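You operate a simulated robot arm through the tools that you are given. There is no shell and no other tool.

The job below is to be done with a simulated two-armed robot. You get a single attempt, and the scene is never put back.

JOB
Wash the mud off the wiper screen on the slow setting.
Fine: the dial was left on: turn it off before power on. Hold the washer one to six seconds, then wipe; dial off when clean, power off once the arm has parked.

It is judged by the outcome, as a careful person would: the job done as asked, and still so three seconds after it is handed in. It fails if anything else is knocked over, pushed out of place, dropped, spilled or broken.

ROBOT AND FRAMES
Two 7-joint arms with fingered hands on one trunk that stands fixed in place. Base frame: the origin is at the foot of the trunk, x ahead of it, y to its left, z up. Units: mm, degrees, N and s.
The left shoulder is at [60, 166, 876], the right one opposite. With the tool pointing down near the work surface each hand reaches from about 340 to 860 mm from the base axis, measured 20 degrees to its own side. Payload 5 kg a hand.
The tool frame of a hand sits at the grasp point between the pads (the TCP): z along the fingers, y along the line on which they close. The tips reach 32 mm beyond it. The gripper opens to 160 mm; its body begins 89 mm behind the TCP. The gripper is a hand of 3 fingers: y runs from the thumb to the fingers, the wrist lies at [0, 0, -267] in the tool frame.
Orientation is told as [roll, pitch, yaw] about the base's x, y, z axes, in that order, counted from this pose: with the fingers straight down and closing along the base's y, the tool's x points along the base's -x, its y along +y and its z along -z.

CONTROLS
- The arms move only by the tool drive_tool. It takes "left_steps", "right_steps" or both (then of equal length, played together; a hand with none holds still); each is a list of rows, each an object of numbers (a shift or turn left out is 0): "rx", "ry", "rz": the turn, a rotation vector about the base's x, y, z in degrees; "dx", "dy", "dz": the shift along the base's x, y, z in mm. In form: [{"rx": .., "ry": .., "rz": .., "dx": .., "dy": .., "dz": ..}, ...]. A call has 1 to 20 rows; each row shifts and turns the commanded pose from where the row before left it. Rows are played at 5 a second. More than 50 mm and 8.6 degrees between two rows, and nothing of the call is played. Where a pose cannot be reached the arm comes as near as it can. A force on the tool above 40 N (or 10 N above the force at the start of the call, whichever is more), or a blocked arm, ends the call early, and 0.2 s more pass. In this call time passes only in rows, and 0.2 s behind the last. The reply holds the time, the measured pose of the TCP, the force on the tool along the base axes, the opening and the grip force, in the units named above and with some noise, with the torque about the TCP (base axes, N m) and any sound that the robot's microphone picked up.
- Cameras (640 x 400 px; columns grow to the right, rows downward): "scene" is now at [49.3, 34.5, 1530.3]; the picture's right is [0.41, -0.91, 0.00], its down [-0.54, -0.24, -0.80] and it looks along [0.73, 0.33, -0.60] (base axes); focal length 322 px, centre (320, 200). "left" rides on the left gripper at [-65, -4, -116] in its tool frame; the picture's right is [0.06, -1.00, 0.00], its down [0.87, 0.05, -0.49] and it looks along [0.49, 0.03, 0.87] (tool axes); focal length 261 px, centre (320, 200). "right" rides on the right gripper at [65, -4, -116] in its tool frame; the picture's right is [0.06, 1.00, 0.00], its down [-0.87, 0.05, -0.49] and it looks along [-0.49, 0.03, 0.87] (tool axes); focal length 261 px, centre (320, 200). There is no depth. A picture from a camera that has moved, and an enlarged one, comes with that camera's place and axes in the base frame and with its lens.
- capture(camera): a new picture of that camera. The clock stands still meanwhile.
- slide_trunk(by): slides the trunk up (or, below 0, down) by that many mm; the arms and the scene camera ride with it, the base frame stays. It gives what a move gives, with no picture.
- finger_targets(finger1, finger2, thumb_bend, hand): sets how far each is bent, from 0 (flat) to 1 (curled in); at 0.3 the hand is open as for a grip, at 0.7 the pads meet at the TCP. One left out holds its place. A second passes; each finger stops where it meets its share of the squeeze, and holds until it gets a number again. It is the only way to open and close the hand. It gives what a move gives, with no picture; readings hold the bend of each and the force on the fingers (four entries, about 0 where the hand has none), thumb and palm.
- aim_head(pan, tilt): turns the head with the scene camera to pan (to the left, within 86 degrees either way) and tilt (down, from -29 to 69), counted from straight ahead of the robot. It gives what a move gives.
- enlarge(camera, box): a new picture of the part [left, top, right, bottom] of that camera's present view, enlarged. The clock stands still meanwhile.
- close_job(): hands the job in; it is judged then, once.

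Nothing tells you positions but the pictures and the camera data. Unless the task says otherwise, let go and move clear before handing in.

The tools are called as name(argument=value, ...) on one line, values as JSON. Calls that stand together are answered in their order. drive_tool: Moves the arms, as the interface text tells. Its arguments: {"type":"object","properties":{"left_steps":{"type":"array","items":{"type":"object","properties":{"rx":{"type":"number"},"ry":{"type":"number"},"rz":{"type":"number"},"dx":{"type":"number"},"dy":{"type":"number"},"dz":{"type":"number"}}}},"right_steps":{"type":"array","items":{"type":"object","properties":{"rx":{"type":"number"},"ry":{"type":"number"},"rz":{"type":"number"},"dx":{"type":"number"},"dy":{"type":"number"},"dz":{"type":"number"}}}}},"required":[]} The other tools are called the same way: slide_trunk (by) moves the trunk up or down; finger_targets (finger1, finger2, thumb_bend, hand) moves the fingers one by one; aim_head (pan, tilt) turns the head that bears the scene camera; capture (camera) takes a picture; enlarge (camera, box) takes an enlarged picture of a part of a camera's view; close_job () hands the job in.

At the start:

```text
clock: 0.0
left_ee_pos: [527.0, 347.3, 1133.6]
left_ee_rot: [0.0, -0.1, 0.0]
left_contact_force: [0.6, 0.1, 0.1]
left_ft_torque: [0.03, 0.0, 0.01]
left_gripper_width: 159.7
left_finger_force: 0.1
left_shape: jaw
left_bend: [0.3, 0.3, 0.3]
left_finger forces: [0.0, 0.1, 0.0, 0.0, 0.0, 0.0]
right_ee_pos: [599.9, -40.6, 1082.1]
right_ee_rot: [0.0, 0.0, -0.1]
right_contact_force: [0.6, 0.4, -0.4]
right_ft_torque: [0.03, 0.04, 0.04]
right_gripper_width: 160.0
right_finger_force: 0.1
right_shape: jaw
right_bend: [0.3, 0.3, 0.3]
right_finger forces: [0.0, 0.0, 0.0, 0.0, 0.1, 0.1]
trunk travel left (down, up): [-425.0, 165.0]
head pan, tilt (commanded): [24.1, 36.6]
```

scene: 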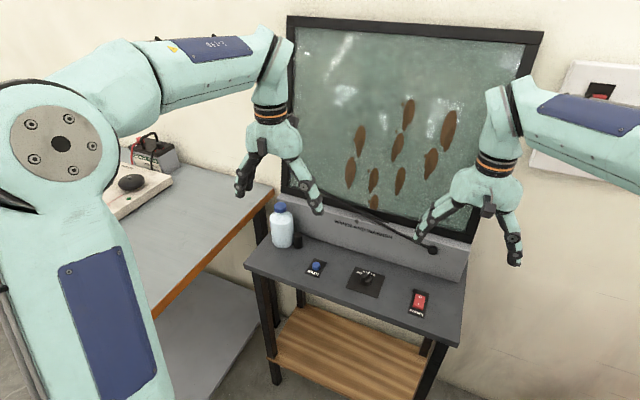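
right: 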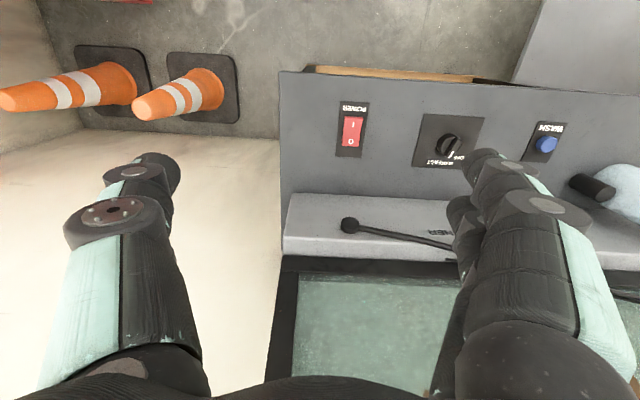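
left: 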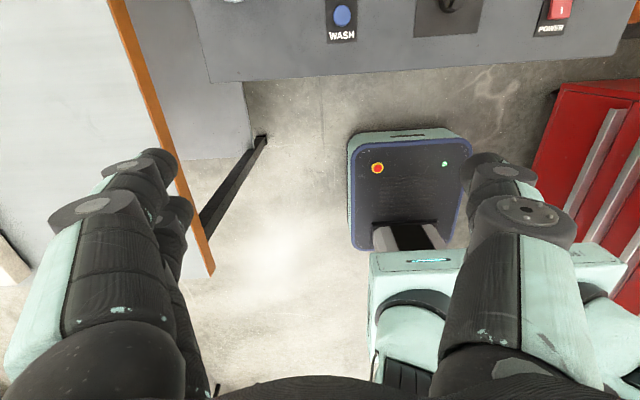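

I see a dirty screen behind a bench with a blue WASH button, a central dial and a red POWER rocker. I'll look closer at the controls before moving.

enlarge(camera="scene", box=[240, 190, 480, 340])

enlarge(camera="right", box=[280, 80, 600, 280])

enlarge(camera="right", box=[400, 100, 500, 180])

enlarge(camera="scene", box=[340, 255, 440, 325])

```text
2.67 times, centred on (360, 265) of scene
camera zoom: at [49.3, 34.5, 1530.3], right [0.41, -0.91, 0.0], down [-0.54, -0.24, -0.8], along [0.73, 0.33, -0.6], focal length 858 px, centre (213, 27)
```

zoom: 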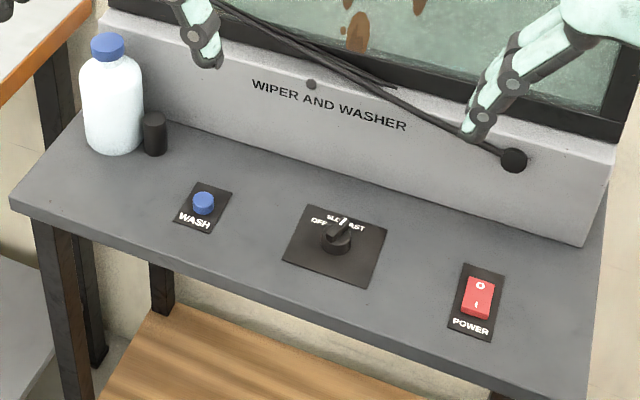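

```text
2.00 times, centred on (440, 180) of right
camera zoom: at [534.6, -42.9, 1197.7], right [-0.06, 1.0, 0.0], down [0.87, 0.05, 0.49], along [0.49, 0.03, -0.87], focal length 521 px, centre (80, 240)
```

zoom: 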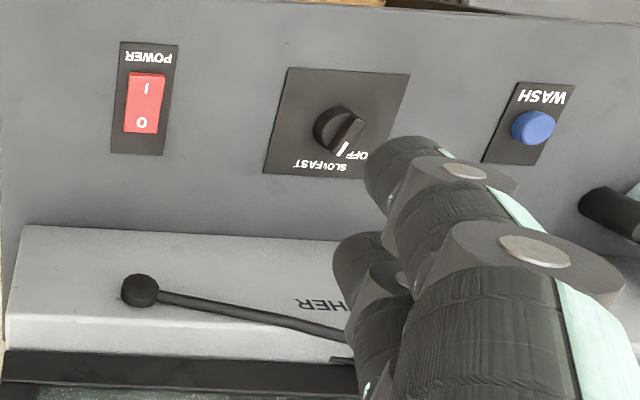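

```text
5.00 times, centred on (450, 140) of right
camera zoom: at [534.6, -42.9, 1197.7], right [-0.06, 1.0, 0.0], down [0.87, 0.05, 0.49], along [0.49, 0.03, -0.87], focal length 1303 px, centre (-330, 500)
```

zoom: 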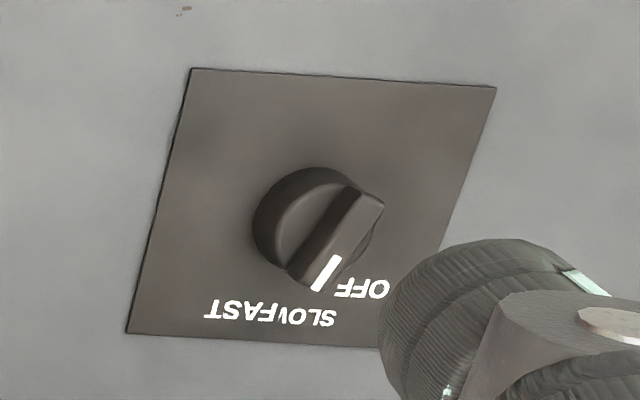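

```text
5.71 times, centred on (390, 290) of scene
camera zoom: at [49.3, 34.5, 1530.3], right [0.41, -0.91, 0.0], down [-0.54, -0.24, -0.8], along [0.73, 0.33, -0.6], focal length 1839 px, centre (-80, -314)
```

zoom: 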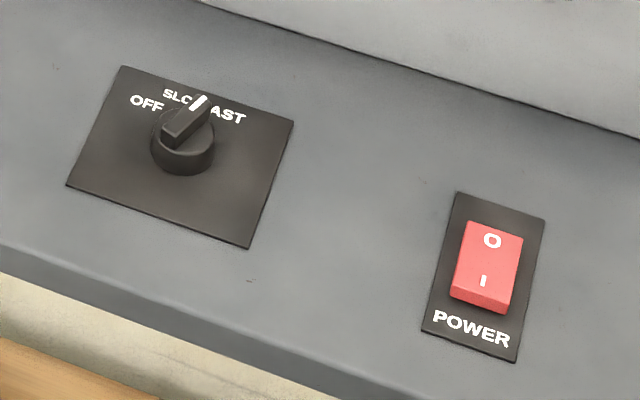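

The controls sit near x≈635, z≈812: WASH y≈308, dial y≈157, POWER y≈9. I'll enlarge further to read the dial pointer and labels, the rocker and the other surroundings.

enlarge(camera="scene", box=[346, 263, 388, 296])

enlarge(camera="scene", box=[405, 284, 439, 323])

enlarge(camera="scene", box=[300, 252, 340, 284])

enlarge(camera="right", box=[408, 104, 482, 172])

enlarge(camera="scene", box=[280, 20, 540, 270])

```text
12.12 times, centred on (367, 280) of scene
camera zoom: at [49.3, 34.5, 1530.3], right [0.41, -0.91, 0.0], down [-0.54, -0.24, -0.8], along [0.73, 0.33, -0.6], focal length 3902 px, centre (-250, -764)
```

zoom: 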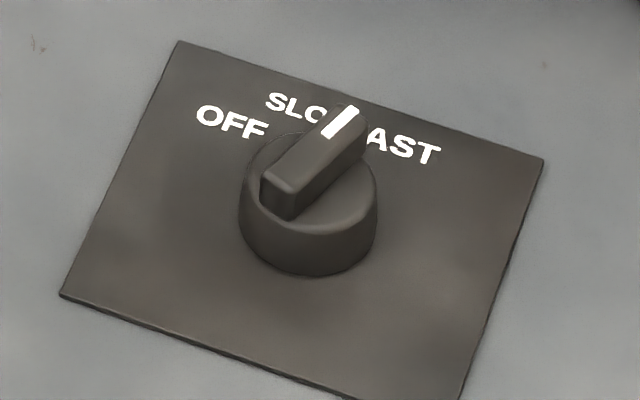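

```text
10.26 times, centred on (422, 304) of scene
camera zoom: at [49.3, 34.5, 1530.3], right [0.41, -0.91, 0.0], down [-0.54, -0.24, -0.8], along [0.73, 0.33, -0.6], focal length 3301 px, centre (-726, -862)
```

zoom: 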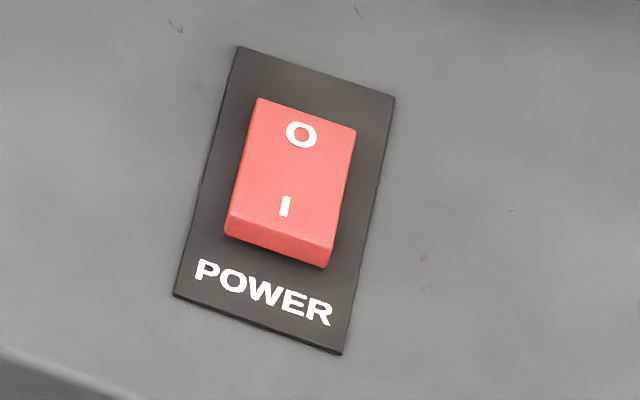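

```text
12.50 times, centred on (320, 268) of scene
camera zoom: at [49.3, 34.5, 1530.3], right [0.41, -0.91, 0.0], down [-0.54, -0.24, -0.8], along [0.73, 0.33, -0.6], focal length 4024 px, centre (320, -650)
```

zoom: 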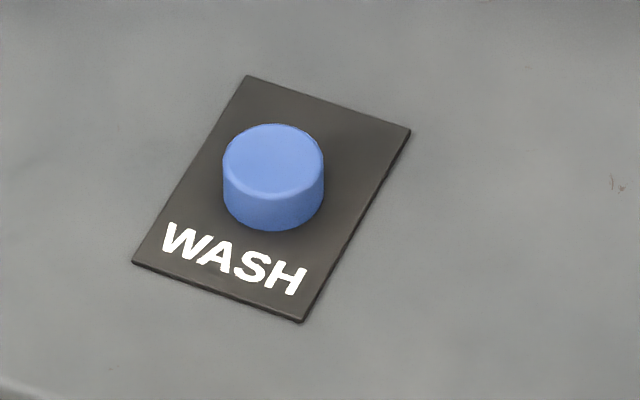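

```text
5.88 times, centred on (445, 138) of right
camera zoom: at [534.6, -42.9, 1197.7], right [-0.06, 1.0, 0.0], down [0.87, 0.05, 0.49], along [0.49, 0.03, -0.87], focal length 1533 px, centre (-415, 565)
```

zoom: 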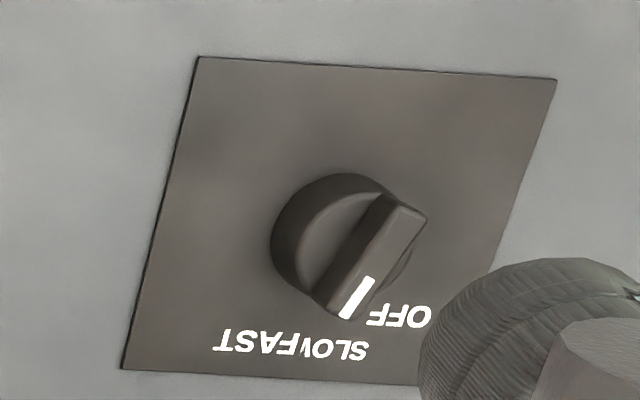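

```text
1.60 times, centred on (410, 145) of scene
camera zoom: at [49.3, 34.5, 1530.3], right [0.41, -0.91, 0.0], down [-0.54, -0.24, -0.8], along [0.73, 0.33, -0.6], focal length 515 px, centre (176, 288)
```

zoom: 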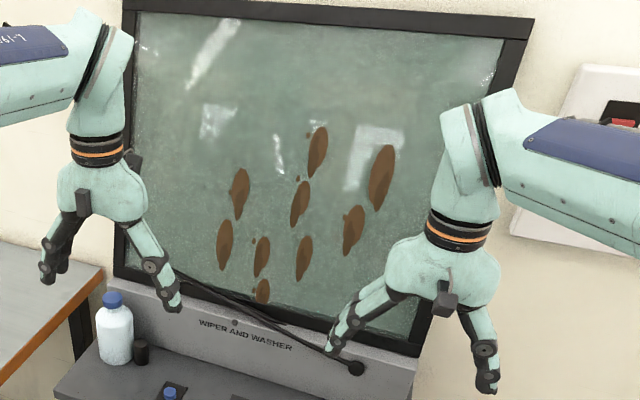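

The rocker is off (O end pressed, I end toward the robot), and the dial pointer reads about 15° toward FAST. I'll close both hands first to learn how the fingertips sit.

finger_targets(hand="right", finger1=0.7, finger2=0.7, thumb_bend=0.7)

enlarge(camera="scene", box=[400, 140, 560, 280])

capture(camera="right")

```text
clock: 1.0
left_ee_pos: [527.7, 347.1, 1133.7]
left_ee_rot: [0.0, -0.1, 0.1]
left_contact_force: [0.1, -0.7, -0.6]
left_ft_torque: [0.0, 0.02, 0.02]
left_gripper_width: 159.7
left_finger_force: 0.1
left_shape: jaw
left_bend: [0.3, 0.3, 0.3]
left_finger forces: [0.0, 0.0, 0.1, 0.0, 0.1, 0.0]
right_ee_pos: [599.2, -40.0, 1081.8]
right_ee_rot: [0.0, 0.0, 0.0]
right_contact_force: [0.8, -0.3, -0.3]
right_ft_torque: [-0.01, 0.02, 0.02]
right_gripper_width: 12.8
right_finger_force: 0.0
right_shape: fingers
right_bend: [0.7, 0.7, 0.7]
right_finger forces: [0.1, 0.1, 0.0, 0.0, 0.1, 0.1]
trunk travel left (down, up): [-425.0, 165.0]
head pan, tilt (commanded): [24.1, 36.6]
```

```text
2.86 times, centred on (480, 210) of scene
camera zoom: at [49.3, 34.5, 1530.3], right [0.41, -0.91, 0.0], down [-0.54, -0.24, -0.8], along [0.73, 0.33, -0.6], focal length 920 px, centre (-137, 171)
```

zoom: 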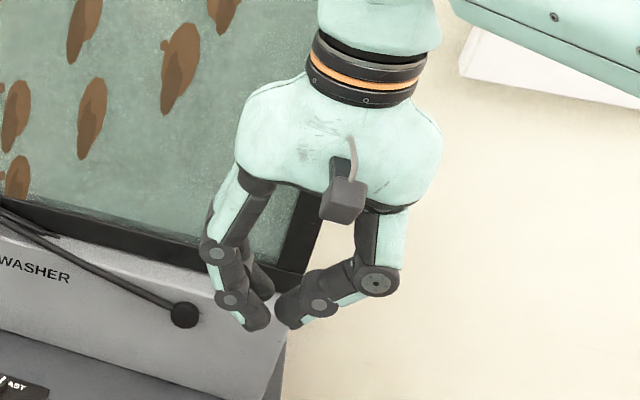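

```text
taken
camera right: at [534.6, -43.0, 1197.7], right [-0.06, 1.0, 0.0], down [0.87, 0.05, 0.49], along [0.49, 0.03, -0.87], focal length 261 px, centre (320, 200)
```

right: 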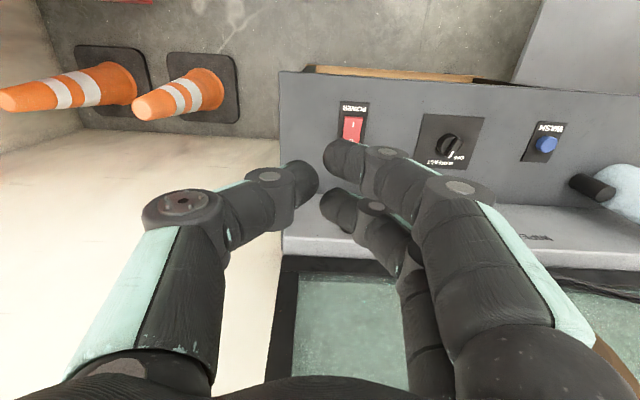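

Right fingertips meet at the TCP, with the two fingers about ±18 mm apart in tool x. I'll use the left hand for dial and WASH and the right for POWER, so I move the right hand aside and bring the left above the dial.

drive_tool(right_steps=[{"dy": -25}, {"dy": -25}, {"dy": -25}, {"dy": -25}])

finger_targets(hand="left", finger1=0.55, finger2=0.55, thumb_bend=0.55)

drive_tool(left_steps=[{"dx": 14.5, "dy": -23.8, "dz": -20}, {"dx": 14.5, "dy": -23.8, "dz": -20}, {"dx": 14.5, "dy": -23.8, "dz": -20}, {"dx": 14.5, "dy": -23.8, "dz": -20}, {"dx": 14.5, "dy": -23.8, "dz": -20}, {"dx": 14.5, "dy": -23.8, "dz": -20}, {"dx": 14.5, "dy": -23.8, "dz": -20}, {"dx": 14.5, "dy": -23.8, "dz": -20}])

capture(camera="left")

capture(camera="scene")

```text
clock: 2.0
left_ee_pos: [527.6, 346.6, 1133.3]
left_ee_rot: [0.0, 0.1, 0.0]
left_contact_force: [1.1, 0.1, 0.9]
left_ft_torque: [0.02, 0.02, 0.03]
left_gripper_width: 160.2
left_finger_force: 0.2
left_shape: jaw
left_bend: [0.3, 0.3, 0.3]
left_finger forces: [0.0, 0.0, 0.0, 0.0, 0.0, 0.0]
right_ee_pos: [598.7, -141.6, 1081.8]
right_ee_rot: [0.0, 0.0, 0.0]
right_contact_force: [0.8, 0.0, -0.4]
right_ft_torque: [0.03, 0.01, 0.03]
right_gripper_width: 12.3
right_finger_force: 0.1
right_shape: fingers
right_bend: [0.7, 0.7, 0.7]
right_finger forces: [0.1, 0.0, 0.0, 0.0, 0.0, 0.0]
trunk travel left (down, up): [-425.0, 165.0]
head pan, tilt (commanded): [24.1, 36.6]
```

```text
clock: 3.0
left_ee_pos: [526.9, 347.4, 1133.8]
left_ee_rot: [0.0, 0.0, 0.0]
left_contact_force: [0.2, -0.1, -0.8]
left_ft_torque: [0.0, -0.02, 0.0]
left_gripper_width: 67.9
left_finger_force: 0.1
left_shape: fingers
left_bend: [0.55, 0.55, 0.55]
left_finger forces: [0.0, 0.0, 0.1, 0.0, 0.0, 0.1]
right_ee_pos: [599.5, -140.1, 1082.7]
right_ee_rot: [0.0, 0.0, 0.0]
right_contact_force: [-0.3, 0.0, 0.6]
right_ft_torque: [0.0, -0.01, -0.02]
right_gripper_width: 12.7
right_finger_force: 0.1
right_shape: fingers
right_bend: [0.7, 0.7, 0.7]
right_finger forces: [0.0, 0.0, 0.0, 0.1, 0.0, 0.0]
trunk travel left (down, up): [-425.0, 165.0]
head pan, tilt (commanded): [24.1, 36.6]
```

```text
clock: 4.8
left_ee_pos: [644.2, 156.9, 973.2]
left_ee_rot: [0.0, 0.0, -0.1]
left_contact_force: [0.5, -0.5, 0.0]
left_ft_torque: [0.0, 0.02, -0.01]
left_gripper_width: 67.6
left_finger_force: 0.0
left_shape: fingers
left_bend: [0.55, 0.55, 0.55]
left_finger forces: [0.1, 0.0, 0.0, 0.0, 0.0, 0.0]
right_ee_pos: [600.6, -139.8, 1082.3]
right_ee_rot: [0.0, 0.0, 0.2]
right_contact_force: [0.0, 0.2, 0.0]
right_ft_torque: [0.0, 0.01, -0.02]
right_gripper_width: 12.8
right_finger_force: 0.1
right_shape: fingers
right_bend: [0.7, 0.7, 0.7]
right_finger forces: [0.1, 0.0, 0.0, 0.0, 0.1, 0.1]
trunk travel left (down, up): [-425.0, 165.0]
head pan, tilt (commanded): [24.1, 36.6]
```

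```text
taken
camera left: at [710.1, 153.3, 1089.2], right [-0.06, -1.0, 0.0], down [-0.87, 0.05, 0.49], along [-0.49, 0.03, -0.87], focal length 261 px, centre (320, 200)
```

left: 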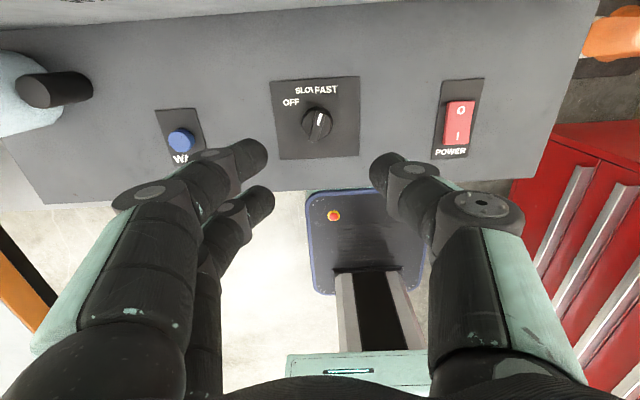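

```text
taken
camera scene: at [49.8, 33.8, 1530.3], right [0.41, -0.91, 0.0], down [-0.54, -0.24, -0.8], along [0.73, 0.33, -0.6], focal length 322 px, centre (320, 200)
```

scene: 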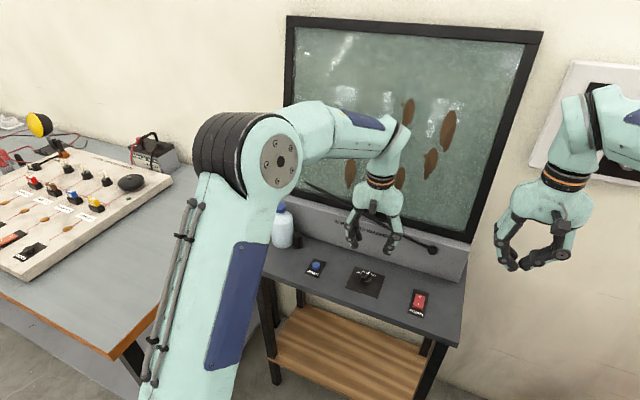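

The left hand is over the dial with a clear near-overhead view of it. I'll enlarge that to measure the dial centre and pointer.

enlarge(camera="left", box=[265, 70, 369, 165])

enlarge(camera="left", box=[140, 70, 500, 200])

```text
4.21 times, centred on (317, 118) of left
camera zoom: at [710.1, 153.3, 1089.2], right [-0.06, -1.0, 0.0], down [-0.87, 0.05, 0.49], along [-0.49, 0.03, -0.87], focal length 1098 px, centre (333, 547)
```

zoom: 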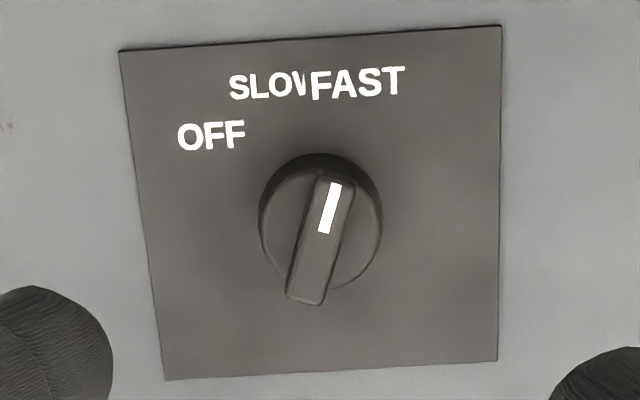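

```text
1.78 times, centred on (320, 135) of left
camera zoom: at [710.1, 153.3, 1089.2], right [-0.06, -1.0, 0.0], down [-0.87, 0.05, 0.49], along [-0.49, 0.03, -0.87], focal length 463 px, centre (320, 316)
```

zoom: 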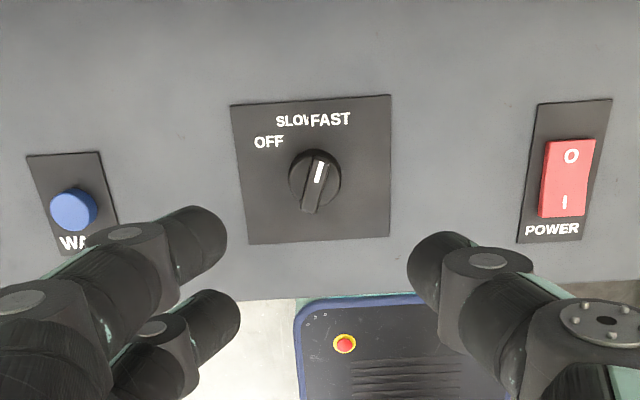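

The dial centre is about [646, 160.5], panel z≈802, and the labels are at +50° (OFF), +16° (SLOW) and −19° (FAST); the pointer is on FAST. I'll yaw the left hand −19° to line up with the bar, centre it and descend partway.

drive_tool(left_steps=[{"dx": 1, "dy": 1.8, "dz": -20, "rz": -6.5}, {"dx": 1, "dy": 1.8, "dz": -20, "rz": -6.5}, {"dz": -20, "rz": -6}, {"dz": -20}])

capture(camera="left")

enlarge(camera="scene", box=[320, 190, 440, 310])

```text
clock: 5.8
left_ee_pos: [645.3, 161.7, 894.0]
left_ee_rot: [0.1, 0.0, -19.0]
left_contact_force: [-0.7, 0.4, 0.2]
left_ft_torque: [0.0, -0.01, -0.01]
left_gripper_width: 67.6
left_finger_force: 0.0
left_shape: fingers
left_bend: [0.55, 0.55, 0.55]
left_finger forces: [0.1, 0.0, 0.0, 0.0, 0.0, 0.1]
right_ee_pos: [599.8, -140.2, 1081.7]
right_ee_rot: [-0.1, 0.1, -0.1]
right_contact_force: [-0.2, 0.2, 0.1]
right_ft_torque: [-0.04, -0.03, -0.03]
right_gripper_width: 12.6
right_finger_force: 0.0
right_shape: fingers
right_bend: [0.7, 0.7, 0.7]
right_finger forces: [0.0, 0.1, 0.0, 0.0, 0.0, 0.0]
trunk travel left (down, up): [-425.0, 165.0]
head pan, tilt (commanded): [24.1, 36.6]
```

```text
taken
camera left: at [705.8, 136.7, 1009.5], right [-0.38, -0.92, 0.0], down [-0.8, 0.33, 0.49], along [-0.45, 0.19, -0.87], focal length 261 px, centre (320, 200)
```

left: 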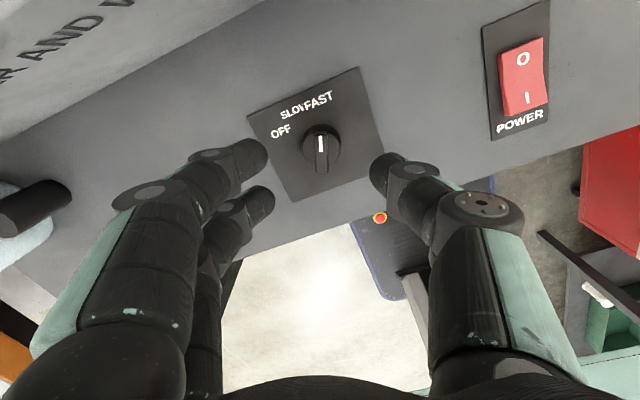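

```text
3.33 times, centred on (380, 250) of scene
camera zoom: at [49.6, 34.3, 1530.3], right [0.41, -0.91, 0.0], down [-0.54, -0.24, -0.8], along [0.73, 0.33, -0.6], focal length 1073 px, centre (120, 33)
```

zoom: 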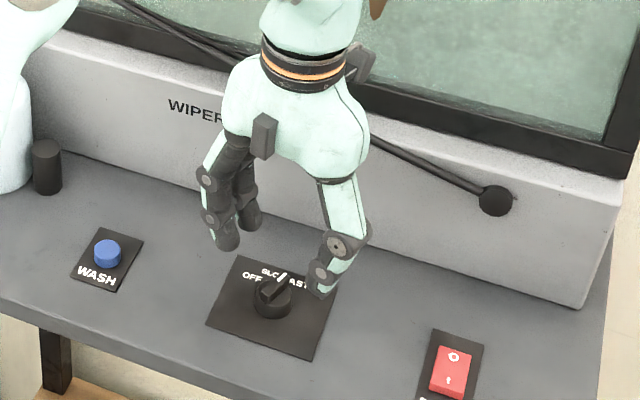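

The bar is aligned with the gap between thumb and fingers and centred under the TCP. I'll descend about 42 mm and check.

drive_tool(left_steps=[{"dz": -12}, {"dz": -12}, {"dz": -10}, {"dz": -8}])

capture(camera="left")

enlarge(camera="scene", box=[330, 220, 420, 310])

```text
clock: 6.8
left_ee_pos: [644.9, 162.1, 851.3]
left_ee_rot: [0.0, 0.1, -18.9]
left_contact_force: [-1.1, 0.1, -0.6]
left_ft_torque: [0.01, 0.03, 0.05]
left_gripper_width: 67.3
left_finger_force: 0.1
left_shape: fingers
left_bend: [0.55, 0.55, 0.55]
left_finger forces: [0.0, 0.1, 0.0, 0.0, 0.0, 0.0]
right_ee_pos: [599.8, -139.9, 1082.4]
right_ee_rot: [0.0, 0.0, 0.1]
right_contact_force: [-1.2, 0.7, -0.2]
right_ft_torque: [-0.02, 0.0, -0.02]
right_gripper_width: 12.6
right_finger_force: 0.0
right_shape: fingers
right_bend: [0.7, 0.7, 0.7]
right_finger forces: [0.1, 0.0, 0.1, 0.0, 0.1, 0.1]
trunk travel left (down, up): [-425.0, 165.0]
head pan, tilt (commanded): [24.1, 36.6]
```

```text
taken
camera left: at [705.7, 136.6, 967.5], right [-0.38, -0.92, 0.0], down [-0.8, 0.33, 0.49], along [-0.45, 0.19, -0.87], focal length 261 px, centre (320, 200)
```

left: 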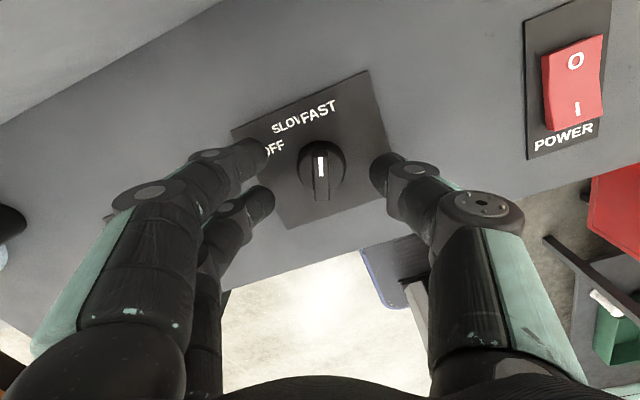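

```text
4.44 times, centred on (375, 265) of scene
camera zoom: at [49.5, 34.3, 1530.3], right [0.41, -0.91, 0.0], down [-0.54, -0.24, -0.8], along [0.73, 0.33, -0.6], focal length 1431 px, centre (76, -89)
```

zoom: 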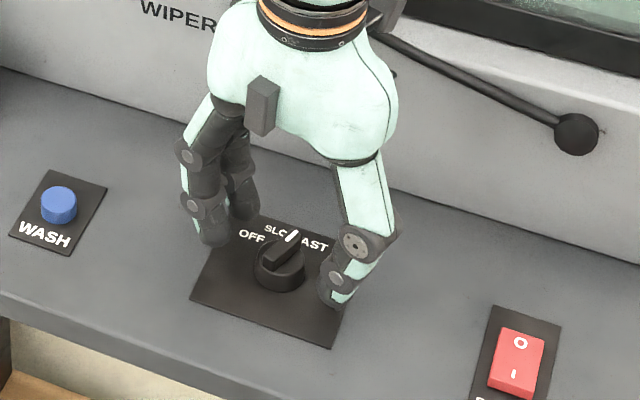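

The knob is centred between the fingers, with the tips a few mm above the panel. I'll narrow the opening first, because the tips rise as they close, and then look again.

finger_targets(hand="left", finger1=0.64, finger2=0.64, thumb_bend=0.64)

enlarge(camera="scene", box=[345, 235, 405, 295])

enlarge(camera="left", box=[200, 80, 440, 230])

```text
clock: 7.8
left_ee_pos: [643.9, 161.4, 852.5]
left_ee_rot: [0.0, 0.0, -19.0]
left_contact_force: [0.6, 0.2, 0.2]
left_ft_torque: [-0.01, -0.02, -0.02]
left_gripper_width: 33.4
left_finger_force: 0.1
left_shape: fingers
left_bend: [0.64, 0.64, 0.64]
left_finger forces: [0.0, 0.0, 0.0, 0.1, 0.1, 0.0]
right_ee_pos: [599.4, -140.3, 1083.0]
right_ee_rot: [0.1, 0.0, 0.0]
right_contact_force: [0.5, 0.7, 0.3]
right_ft_torque: [0.02, 0.0, 0.01]
right_gripper_width: 12.5
right_finger_force: 0.0
right_shape: fingers
right_bend: [0.7, 0.7, 0.7]
right_finger forces: [0.1, 0.1, 0.0, 0.0, 0.0, 0.0]
trunk travel left (down, up): [-425.0, 165.0]
head pan, tilt (commanded): [24.1, 36.6]
```

```text
6.67 times, centred on (375, 265) of scene
camera zoom: at [49.3, 34.3, 1530.3], right [0.41, -0.91, 0.0], down [-0.54, -0.24, -0.8], along [0.73, 0.33, -0.6], focal length 2146 px, centre (-47, -233)
```

zoom: 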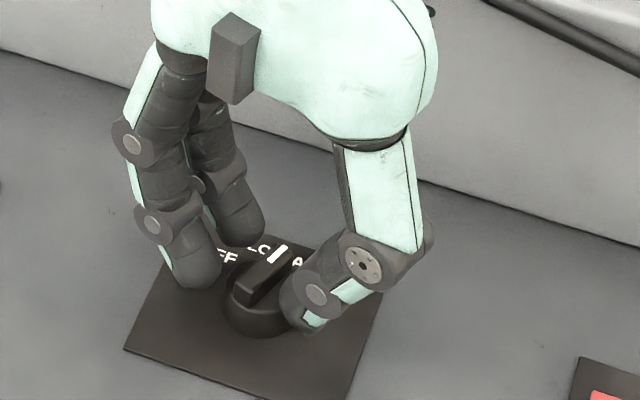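

```text
2.67 times, centred on (320, 155) of left
camera zoom: at [705.6, 136.4, 967.7], right [-0.38, -0.92, 0.0], down [-0.8, 0.33, 0.49], along [-0.45, 0.19, -0.87], focal length 695 px, centre (320, 320)
```

zoom: 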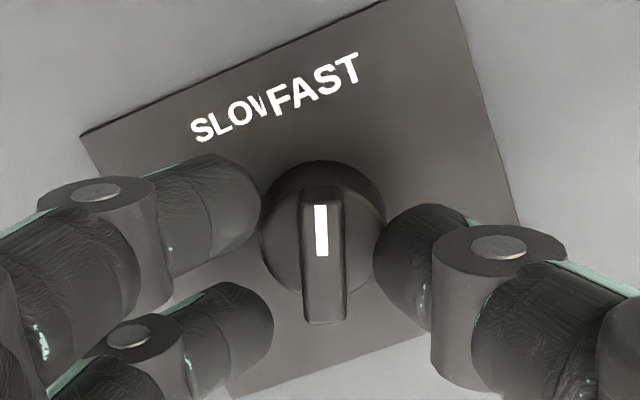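

The thumb and fingers flank the knob. I'll close gently at this height and read where they stop.

finger_targets(hand="left", finger1=0.72, finger2=0.72, thumb_bend=0.72)

enlarge(camera="scene", box=[345, 235, 405, 295])

enlarge(camera="left", box=[200, 80, 440, 230])

```text
clock: 8.8
left_ee_pos: [645.7, 161.3, 851.7]
left_ee_rot: [-0.1, 0.0, -18.9]
left_contact_force: [-0.8, -0.5, -4.8]
left_ft_torque: [-0.01, 0.0, -0.01]
left_gripper_width: 16.6
left_finger_force: 7.4
left_shape: fingers
left_bend: [0.7, 0.7, 0.69]
left_finger forces: [3.6, 3.7, 0.1, 0.0, 7.3, 0.0]
right_ee_pos: [599.5, -139.8, 1081.8]
right_ee_rot: [0.0, 0.1, -0.1]
right_contact_force: [0.0, 0.2, 0.5]
right_ft_torque: [-0.02, 0.04, 0.01]
right_gripper_width: 12.6
right_finger_force: 0.1
right_shape: fingers
right_bend: [0.7, 0.7, 0.7]
right_finger forces: [0.0, 0.0, 0.0, 0.1, 0.0, 0.0]
trunk travel left (down, up): [-425.0, 165.0]
head pan, tilt (commanded): [24.1, 36.6]
```

```text
6.67 times, centred on (375, 265) of scene
camera zoom: at [49.7, 34.4, 1530.2], right [0.41, -0.91, 0.0], down [-0.54, -0.24, -0.8], along [0.73, 0.33, -0.6], focal length 2146 px, centre (-47, -233)
```

zoom: 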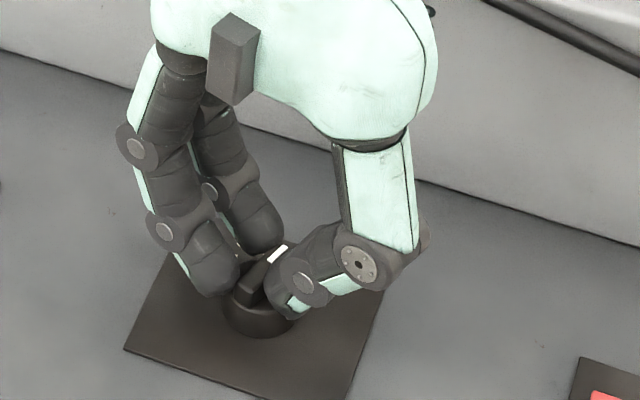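

```text
2.67 times, centred on (320, 155) of left
camera zoom: at [705.7, 136.6, 967.3], right [-0.38, -0.92, 0.0], down [-0.8, 0.33, 0.49], along [-0.45, 0.19, -0.87], focal length 695 px, centre (320, 320)
```

zoom: 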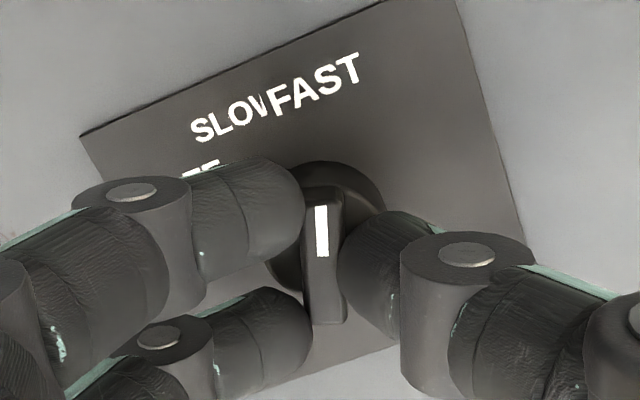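

The bar is gripped at about 7 N. Power is still off, so I'll turn the dial about +70° from FAST past SLOW to OFF.

drive_tool(left_steps=[{"rz": 7}, {"rz": 7}, {"rz": 7}, {"rz": 7}, {"rz": 7}, {"rz": 7}, {"rz": 7}, {"rz": 7}, {"rz": 7}, {"rz": 7}])

enlarge(camera="left", box=[200, 80, 440, 230])

enlarge(camera="scene", box=[345, 235, 405, 295])

```text
clock: 11.0
left_ee_pos: [645.1, 160.1, 852.9]
left_ee_rot: [0.1, 0.0, 51.1]
left_contact_force: [-6.1, -0.9, -5.6]
left_ft_torque: [-0.05, 0.13, -0.01]
left_gripper_width: 16.9
left_finger_force: 6.1
left_shape: fingers
left_bend: [0.71, 0.7, 0.69]
left_finger forces: [3.7, 4.3, 0.0, 0.0, 4.9, 0.0]
right_ee_pos: [599.0, -138.9, 1081.5]
right_ee_rot: [0.0, 0.0, 0.0]
right_contact_force: [-0.9, 0.2, 0.1]
right_ft_torque: [-0.01, -0.04, -0.01]
right_gripper_width: 12.4
right_finger_force: 0.0
right_shape: fingers
right_bend: [0.7, 0.7, 0.7]
right_finger forces: [0.1, 0.0, 0.1, 0.0, 0.1, 0.1]
trunk travel left (down, up): [-425.0, 165.0]
head pan, tilt (commanded): [24.1, 36.6]
```

```text
2.67 times, centred on (320, 155) of left
camera zoom: at [689.7, 209.0, 967.8], right [0.74, -0.67, 0.0], down [-0.59, -0.64, 0.49], along [-0.33, -0.36, -0.87], focal length 695 px, centre (320, 320)
```

zoom: 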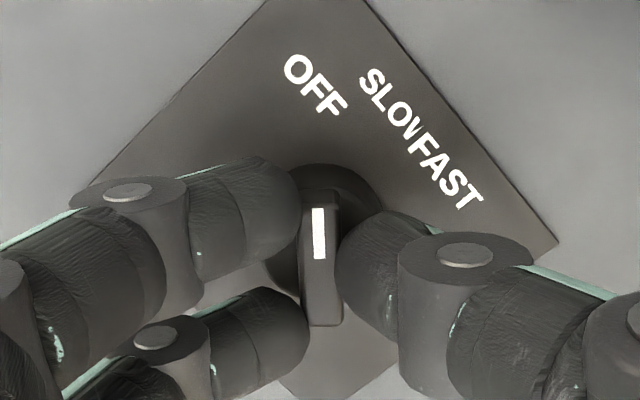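

```text
6.67 times, centred on (375, 265) of scene
camera zoom: at [49.2, 34.2, 1530.2], right [0.41, -0.91, 0.0], down [-0.54, -0.24, -0.8], along [0.73, 0.33, -0.6], focal length 2146 px, centre (-47, -233)
```

zoom: 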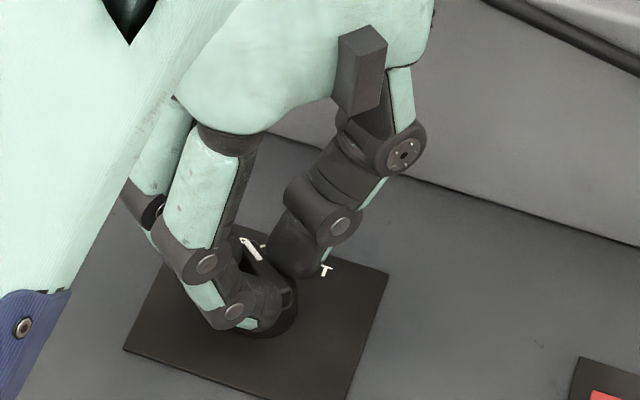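

The pointer now sits on OFF. I'll release, lift clear and check it stays there.

finger_targets(hand="left", finger1=0.63, finger2=0.63, thumb_bend=0.63)

drive_tool(left_steps=[{"dz": 15}, {"dz": 20}, {"dz": 25}, {"dz": 30}])

enlarge(camera="left", box=[240, 70, 400, 180])

capture(camera="left")

```text
clock: 12.0
left_ee_pos: [645.2, 162.0, 851.9]
left_ee_rot: [0.0, 0.0, 51.1]
left_contact_force: [-0.7, -0.3, 0.5]
left_ft_torque: [-0.01, -0.04, -0.01]
left_gripper_width: 35.5
left_finger_force: 0.1
left_shape: fingers
left_bend: [0.63, 0.63, 0.63]
left_finger forces: [0.1, 0.1, 0.1, 0.0, 0.0, 0.0]
right_ee_pos: [598.7, -139.8, 1082.2]
right_ee_rot: [-0.1, -0.1, -0.1]
right_contact_force: [0.2, 0.0, 0.4]
right_ft_torque: [0.04, 0.0, 0.01]
right_gripper_width: 12.7
right_finger_force: 0.1
right_shape: fingers
right_bend: [0.7, 0.7, 0.7]
right_finger forces: [0.0, 0.0, 0.0, 0.1, 0.1, 0.0]
trunk travel left (down, up): [-425.0, 165.0]
head pan, tilt (commanded): [24.1, 36.6]
```

```text
clock: 13.0
left_ee_pos: [645.5, 161.4, 942.7]
left_ee_rot: [0.0, 0.0, 51.1]
left_contact_force: [-0.3, -0.5, 0.7]
left_ft_torque: [0.01, 0.0, 0.0]
left_gripper_width: 35.5
left_finger_force: 0.1
left_shape: fingers
left_bend: [0.63, 0.63, 0.63]
left_finger forces: [0.0, 0.0, 0.0, 0.0, 0.1, 0.1]
right_ee_pos: [598.9, -140.0, 1082.0]
right_ee_rot: [-0.1, 0.0, 0.0]
right_contact_force: [-0.6, -0.4, 0.9]
right_ft_torque: [0.01, -0.04, 0.0]
right_gripper_width: 12.7
right_finger_force: 0.1
right_shape: fingers
right_bend: [0.7, 0.7, 0.7]
right_finger forces: [0.0, 0.0, 0.0, 0.0, 0.0, 0.0]
trunk travel left (down, up): [-425.0, 165.0]
head pan, tilt (commanded): [24.1, 36.6]
```

```text
3.64 times, centred on (320, 125) of left
camera zoom: at [690.1, 209.0, 1059.4], right [0.74, -0.68, 0.0], down [-0.59, -0.64, 0.49], along [-0.33, -0.36, -0.87], focal length 948 px, centre (320, 473)
```

zoom: 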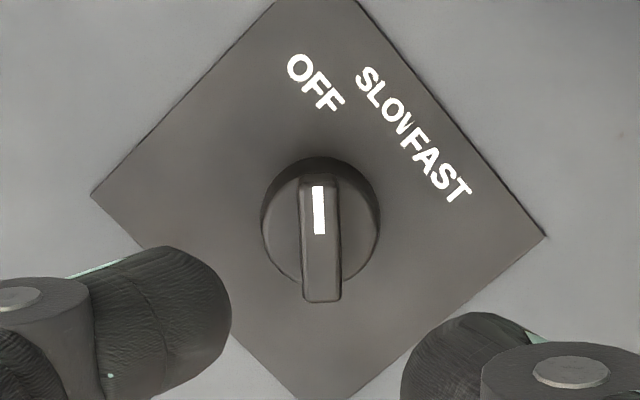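

```text
taken
camera left: at [690.1, 209.0, 1059.4], right [0.74, -0.68, 0.0], down [-0.59, -0.64, 0.49], along [-0.33, -0.36, -0.87], focal length 261 px, centre (320, 200)
```

left: 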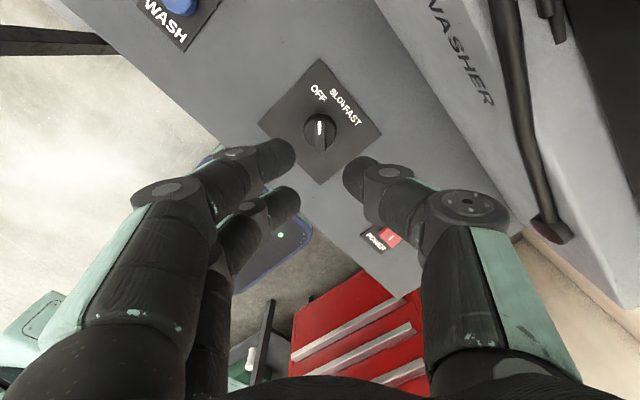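

The dial stays on OFF. Next I move the left hand above WASH, keeping its yaw, and bring the right hand over the near (I) end of POWER with the thumb as the presser.

drive_tool(left_steps=[{"dx": -5.5, "dy": 32.1, "dz": -4}, {"dx": -5.5, "dy": 32.1, "dz": -4}, {"dx": -5.5, "dy": 32.1, "dz": -10}, {"dx": -5.5, "dy": 32.1, "dz": -12}, {"dx": -5.5, "dy": 32.1, "dz": -12}])

finger_targets(hand="right", finger1=0.68, finger2=0.68, thumb_bend=0.58)

drive_tool(right_steps=[{"dx": 3, "dy": 23, "dz": -24}, {"dx": 3, "dy": 23, "dz": -24}, {"dx": 3, "dy": 23, "dz": -24}, {"dx": 3, "dy": 23, "dz": -24}, {"dx": 3, "dy": 23, "dz": -24}, {"dx": 3, "dy": 23, "dz": -24}, {"dx": 3, "dy": 23, "dz": -24}, {"dx": 3, "dy": 23, "dz": -24}])

capture(camera="right")

capture(camera="left")

capture(camera="scene")

```text
clock: 14.2
left_ee_pos: [618.2, 321.8, 900.0]
left_ee_rot: [-0.1, 0.0, 51.0]
left_contact_force: [-0.4, 0.0, -0.2]
left_ft_torque: [-0.01, 0.02, 0.02]
left_gripper_width: 35.9
left_finger_force: 0.1
left_shape: fingers
left_bend: [0.63, 0.63, 0.63]
left_finger forces: [0.0, 0.0, 0.0, 0.0, 0.0, 0.0]
right_ee_pos: [600.5, -139.1, 1081.5]
right_ee_rot: [0.1, 0.0, 0.1]
right_contact_force: [-0.6, -0.6, 0.5]
right_ft_torque: [-0.05, 0.01, 0.02]
right_gripper_width: 12.6
right_finger_force: 0.2
right_shape: fingers
right_bend: [0.7, 0.7, 0.7]
right_finger forces: [0.0, 0.0, 0.1, 0.1, 0.0, 0.0]
trunk travel left (down, up): [-425.0, 165.0]
head pan, tilt (commanded): [24.1, 36.6]
```

```text
clock: 15.2
left_ee_pos: [618.4, 321.0, 900.8]
left_ee_rot: [0.0, -0.1, 50.9]
left_contact_force: [-0.7, -0.4, 0.0]
left_ft_torque: [0.01, -0.01, -0.01]
left_gripper_width: 35.6
left_finger_force: 0.1
left_shape: fingers
left_bend: [0.63, 0.63, 0.63]
left_finger forces: [0.1, 0.0, 0.0, 0.0, 0.0, 0.0]
right_ee_pos: [600.2, -140.2, 1082.3]
right_ee_rot: [0.0, 0.1, 0.0]
right_contact_force: [0.2, -0.1, 0.2]
right_ft_torque: [-0.01, 0.03, -0.05]
right_gripper_width: 37.8
right_finger_force: 0.1
right_shape: fingers
right_bend: [0.68, 0.68, 0.57]
right_finger forces: [0.0, 0.0, 0.1, 0.0, 0.0, 0.0]
trunk travel left (down, up): [-425.0, 165.0]
head pan, tilt (commanded): [24.1, 36.6]
```

```text
clock: 17.0
left_ee_pos: [618.6, 321.5, 900.4]
left_ee_rot: [0.0, 0.0, 51.2]
left_contact_force: [1.2, 0.1, -0.3]
left_ft_torque: [-0.04, 0.02, -0.02]
left_gripper_width: 36.0
left_finger_force: 0.0
left_shape: fingers
left_bend: [0.63, 0.63, 0.63]
left_finger forces: [0.1, 0.1, 0.0, 0.0, 0.0, 0.0]
right_ee_pos: [624.2, 45.2, 889.1]
right_ee_rot: [0.0, -0.1, -0.1]
right_contact_force: [0.3, 0.0, 1.1]
right_ft_torque: [0.0, -0.03, 0.01]
right_gripper_width: 38.3
right_finger_force: 0.0
right_shape: fingers
right_bend: [0.68, 0.68, 0.57]
right_finger forces: [0.0, 0.1, 0.0, 0.0, 0.0, 0.0]
trunk travel left (down, up): [-425.0, 165.0]
head pan, tilt (commanded): [24.1, 36.6]
```

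```text
taken
camera right: at [558.4, 43.1, 1004.6], right [-0.06, 1.0, 0.0], down [0.87, 0.05, 0.49], along [0.49, 0.03, -0.87], focal length 261 px, centre (320, 200)
```

right: 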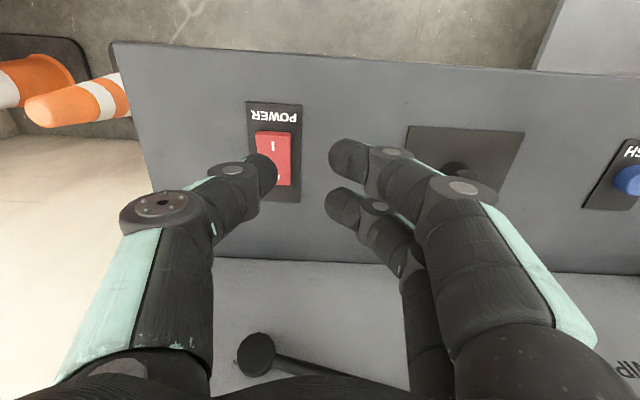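

```text
taken
camera left: at [663.4, 370.0, 1016.2], right [0.74, -0.68, 0.0], down [-0.59, -0.64, 0.49], along [-0.33, -0.36, -0.87], focal length 261 px, centre (320, 200)
```

left: 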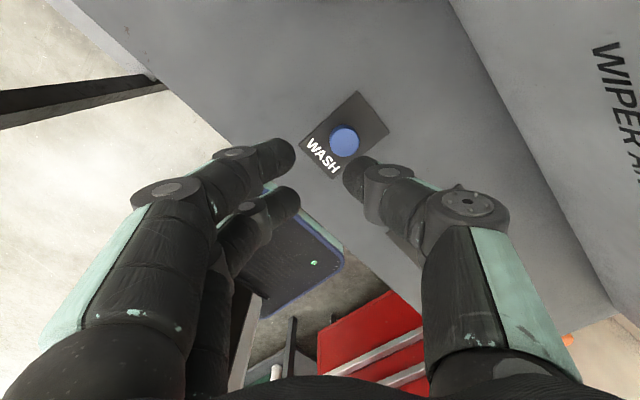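

```text
taken
camera scene: at [49.7, 34.9, 1530.3], right [0.41, -0.91, 0.0], down [-0.54, -0.24, -0.8], along [0.73, 0.33, -0.6], focal length 322 px, centre (320, 200)
```

scene: 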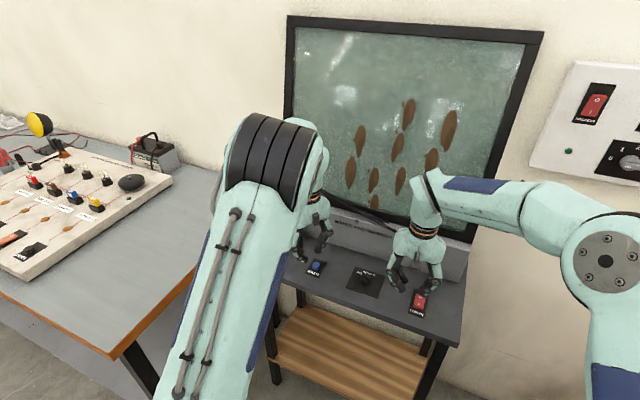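

The thumb tip is about over the I end of POWER (x≈624, y≈10), roughly 37 mm above it. I'll descend most of the way and check before pressing.

drive_tool(right_steps=[{"dx": -2, "dz": -10}, {"dz": -10}, {"dz": -8}])

enlarge(camera="right", box=[180, 80, 400, 230])

enlarge(camera="scene", box=[385, 265, 449, 329])

```text
clock: 17.8
left_ee_pos: [618.4, 321.7, 901.0]
left_ee_rot: [-0.1, 0.0, 51.0]
left_contact_force: [0.1, -0.4, -0.4]
left_ft_torque: [0.02, -0.01, 0.01]
left_gripper_width: 35.6
left_finger_force: 0.1
left_shape: fingers
left_bend: [0.63, 0.63, 0.63]
left_finger forces: [0.0, 0.0, 0.0, 0.1, 0.1, 0.0]
right_ee_pos: [620.9, 44.6, 861.7]
right_ee_rot: [0.0, 0.0, 0.0]
right_contact_force: [-0.2, 0.4, -0.4]
right_ft_torque: [-0.03, -0.01, 0.01]
right_gripper_width: 38.4
right_finger_force: 0.0
right_shape: fingers
right_bend: [0.68, 0.68, 0.57]
right_finger forces: [0.0, 0.0, 0.1, 0.1, 0.0, 0.0]
trunk travel left (down, up): [-425.0, 165.0]
head pan, tilt (commanded): [24.1, 36.6]
```

```text
2.67 times, centred on (290, 155) of right
camera zoom: at [556.2, 41.5, 977.4], right [-0.06, 1.0, 0.0], down [0.87, 0.05, 0.49], along [0.49, 0.03, -0.87], focal length 695 px, centre (400, 320)
```

zoom: 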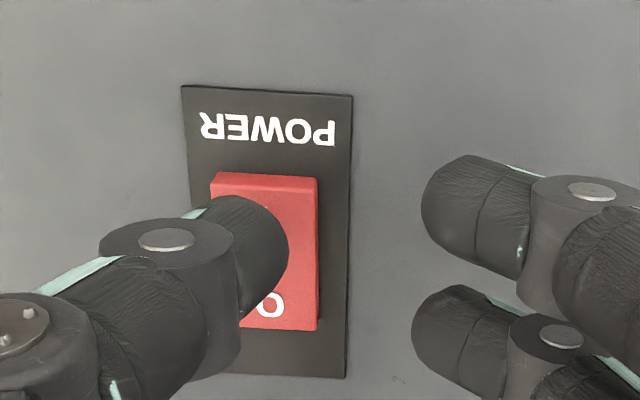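

```text
6.25 times, centred on (417, 297) of scene
camera zoom: at [49.3, 34.4, 1530.3], right [0.41, -0.91, 0.0], down [-0.54, -0.24, -0.8], along [0.73, 0.33, -0.6], focal length 2012 px, centre (-286, -406)
```

zoom: 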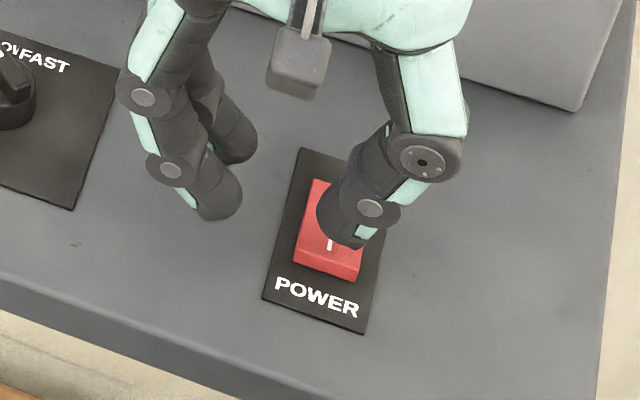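

The thumb is about 9 mm in from the near end of the rocker. I'll press down in small steps and watch the force.

drive_tool(right_steps=[{"dz": -4}, {"dz": -3}, {"dz": -2}, {"dz": -2}, {"dz": -1.5}])

enlarge(camera="scene", box=[385, 265, 449, 329])

```text
clock: 19.0
left_ee_pos: [617.2, 322.0, 900.1]
left_ee_rot: [0.0, 0.0, 50.9]
left_contact_force: [-0.8, 0.2, 0.0]
left_ft_torque: [-0.02, 0.0, 0.04]
left_gripper_width: 35.6
left_finger_force: 0.0
left_shape: fingers
left_bend: [0.63, 0.63, 0.63]
left_finger forces: [0.0, 0.0, 0.0, 0.0, 0.0, 0.1]
right_ee_pos: [622.3, 44.7, 850.3]
right_ee_rot: [-0.1, -0.2, 0.0]
right_contact_force: [-0.2, -0.2, 4.5]
right_ft_torque: [-0.17, -0.02, -0.04]
right_gripper_width: 38.1
right_finger_force: 1.5
right_shape: fingers
right_bend: [0.68, 0.68, 0.57]
right_finger forces: [0.0, 0.1, 0.0, 0.1, 4.6, 0.0]
trunk travel left (down, up): [-425.0, 165.0]
head pan, tilt (commanded): [24.1, 36.6]
```

```text
6.25 times, centred on (417, 297) of scene
camera zoom: at [48.9, 34.4, 1530.4], right [0.41, -0.91, 0.0], down [-0.54, -0.24, -0.8], along [0.73, 0.33, -0.6], focal length 2012 px, centre (-286, -406)
```

zoom: 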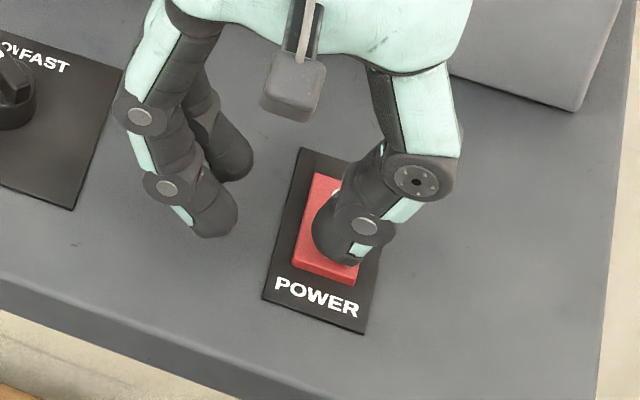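

Contact is light at 4.5 N. I'll push a little deeper.

drive_tool(right_steps=[{"dz": -1.5}, {"dz": -1.5}, {"dz": -1.5}])

enlarge(camera="scene", box=[385, 265, 449, 329])

```text
clock: 19.8
left_ee_pos: [615.9, 321.1, 903.6]
left_ee_rot: [-0.1, -0.1, 51.0]
left_contact_force: [0.0, -0.1, 0.6]
left_ft_torque: [-0.02, 0.0, -0.01]
left_gripper_width: 35.5
left_finger_force: 0.1
left_shape: fingers
left_bend: [0.63, 0.63, 0.63]
left_finger forces: [0.0, 0.0, 0.0, 0.0, 0.0, 0.0]
right_ee_pos: [621.2, 44.8, 849.4]
right_ee_rot: [0.0, -0.3, -0.1]
right_contact_force: [-6.1, -0.5, 35.9]
right_ft_torque: [-1.59, 0.05, -0.31]
right_gripper_width: 38.7
right_finger_force: 17.9
right_shape: fingers
right_bend: [0.68, 0.68, 0.58]
right_finger forces: [0.1, 0.1, 0.0, 0.1, 35.9, 0.0]
trunk travel left (down, up): [-425.0, 165.0]
head pan, tilt (commanded): [24.1, 36.6]
```

```text
6.25 times, centred on (417, 297) of scene
camera zoom: at [46.1, 34.3, 1530.8], right [0.41, -0.91, 0.0], down [-0.54, -0.24, -0.8], along [0.73, 0.33, -0.59], focal length 2012 px, centre (-286, -406)
```

zoom: 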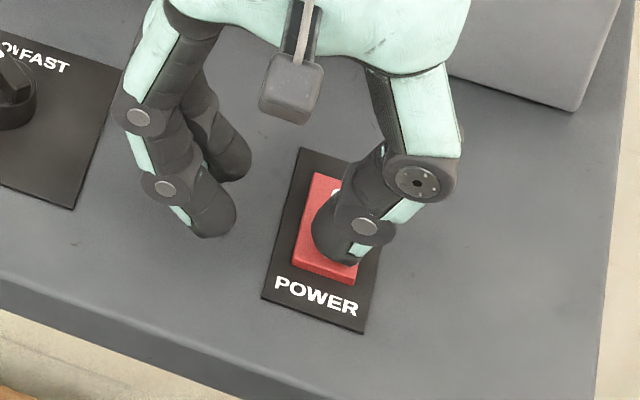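

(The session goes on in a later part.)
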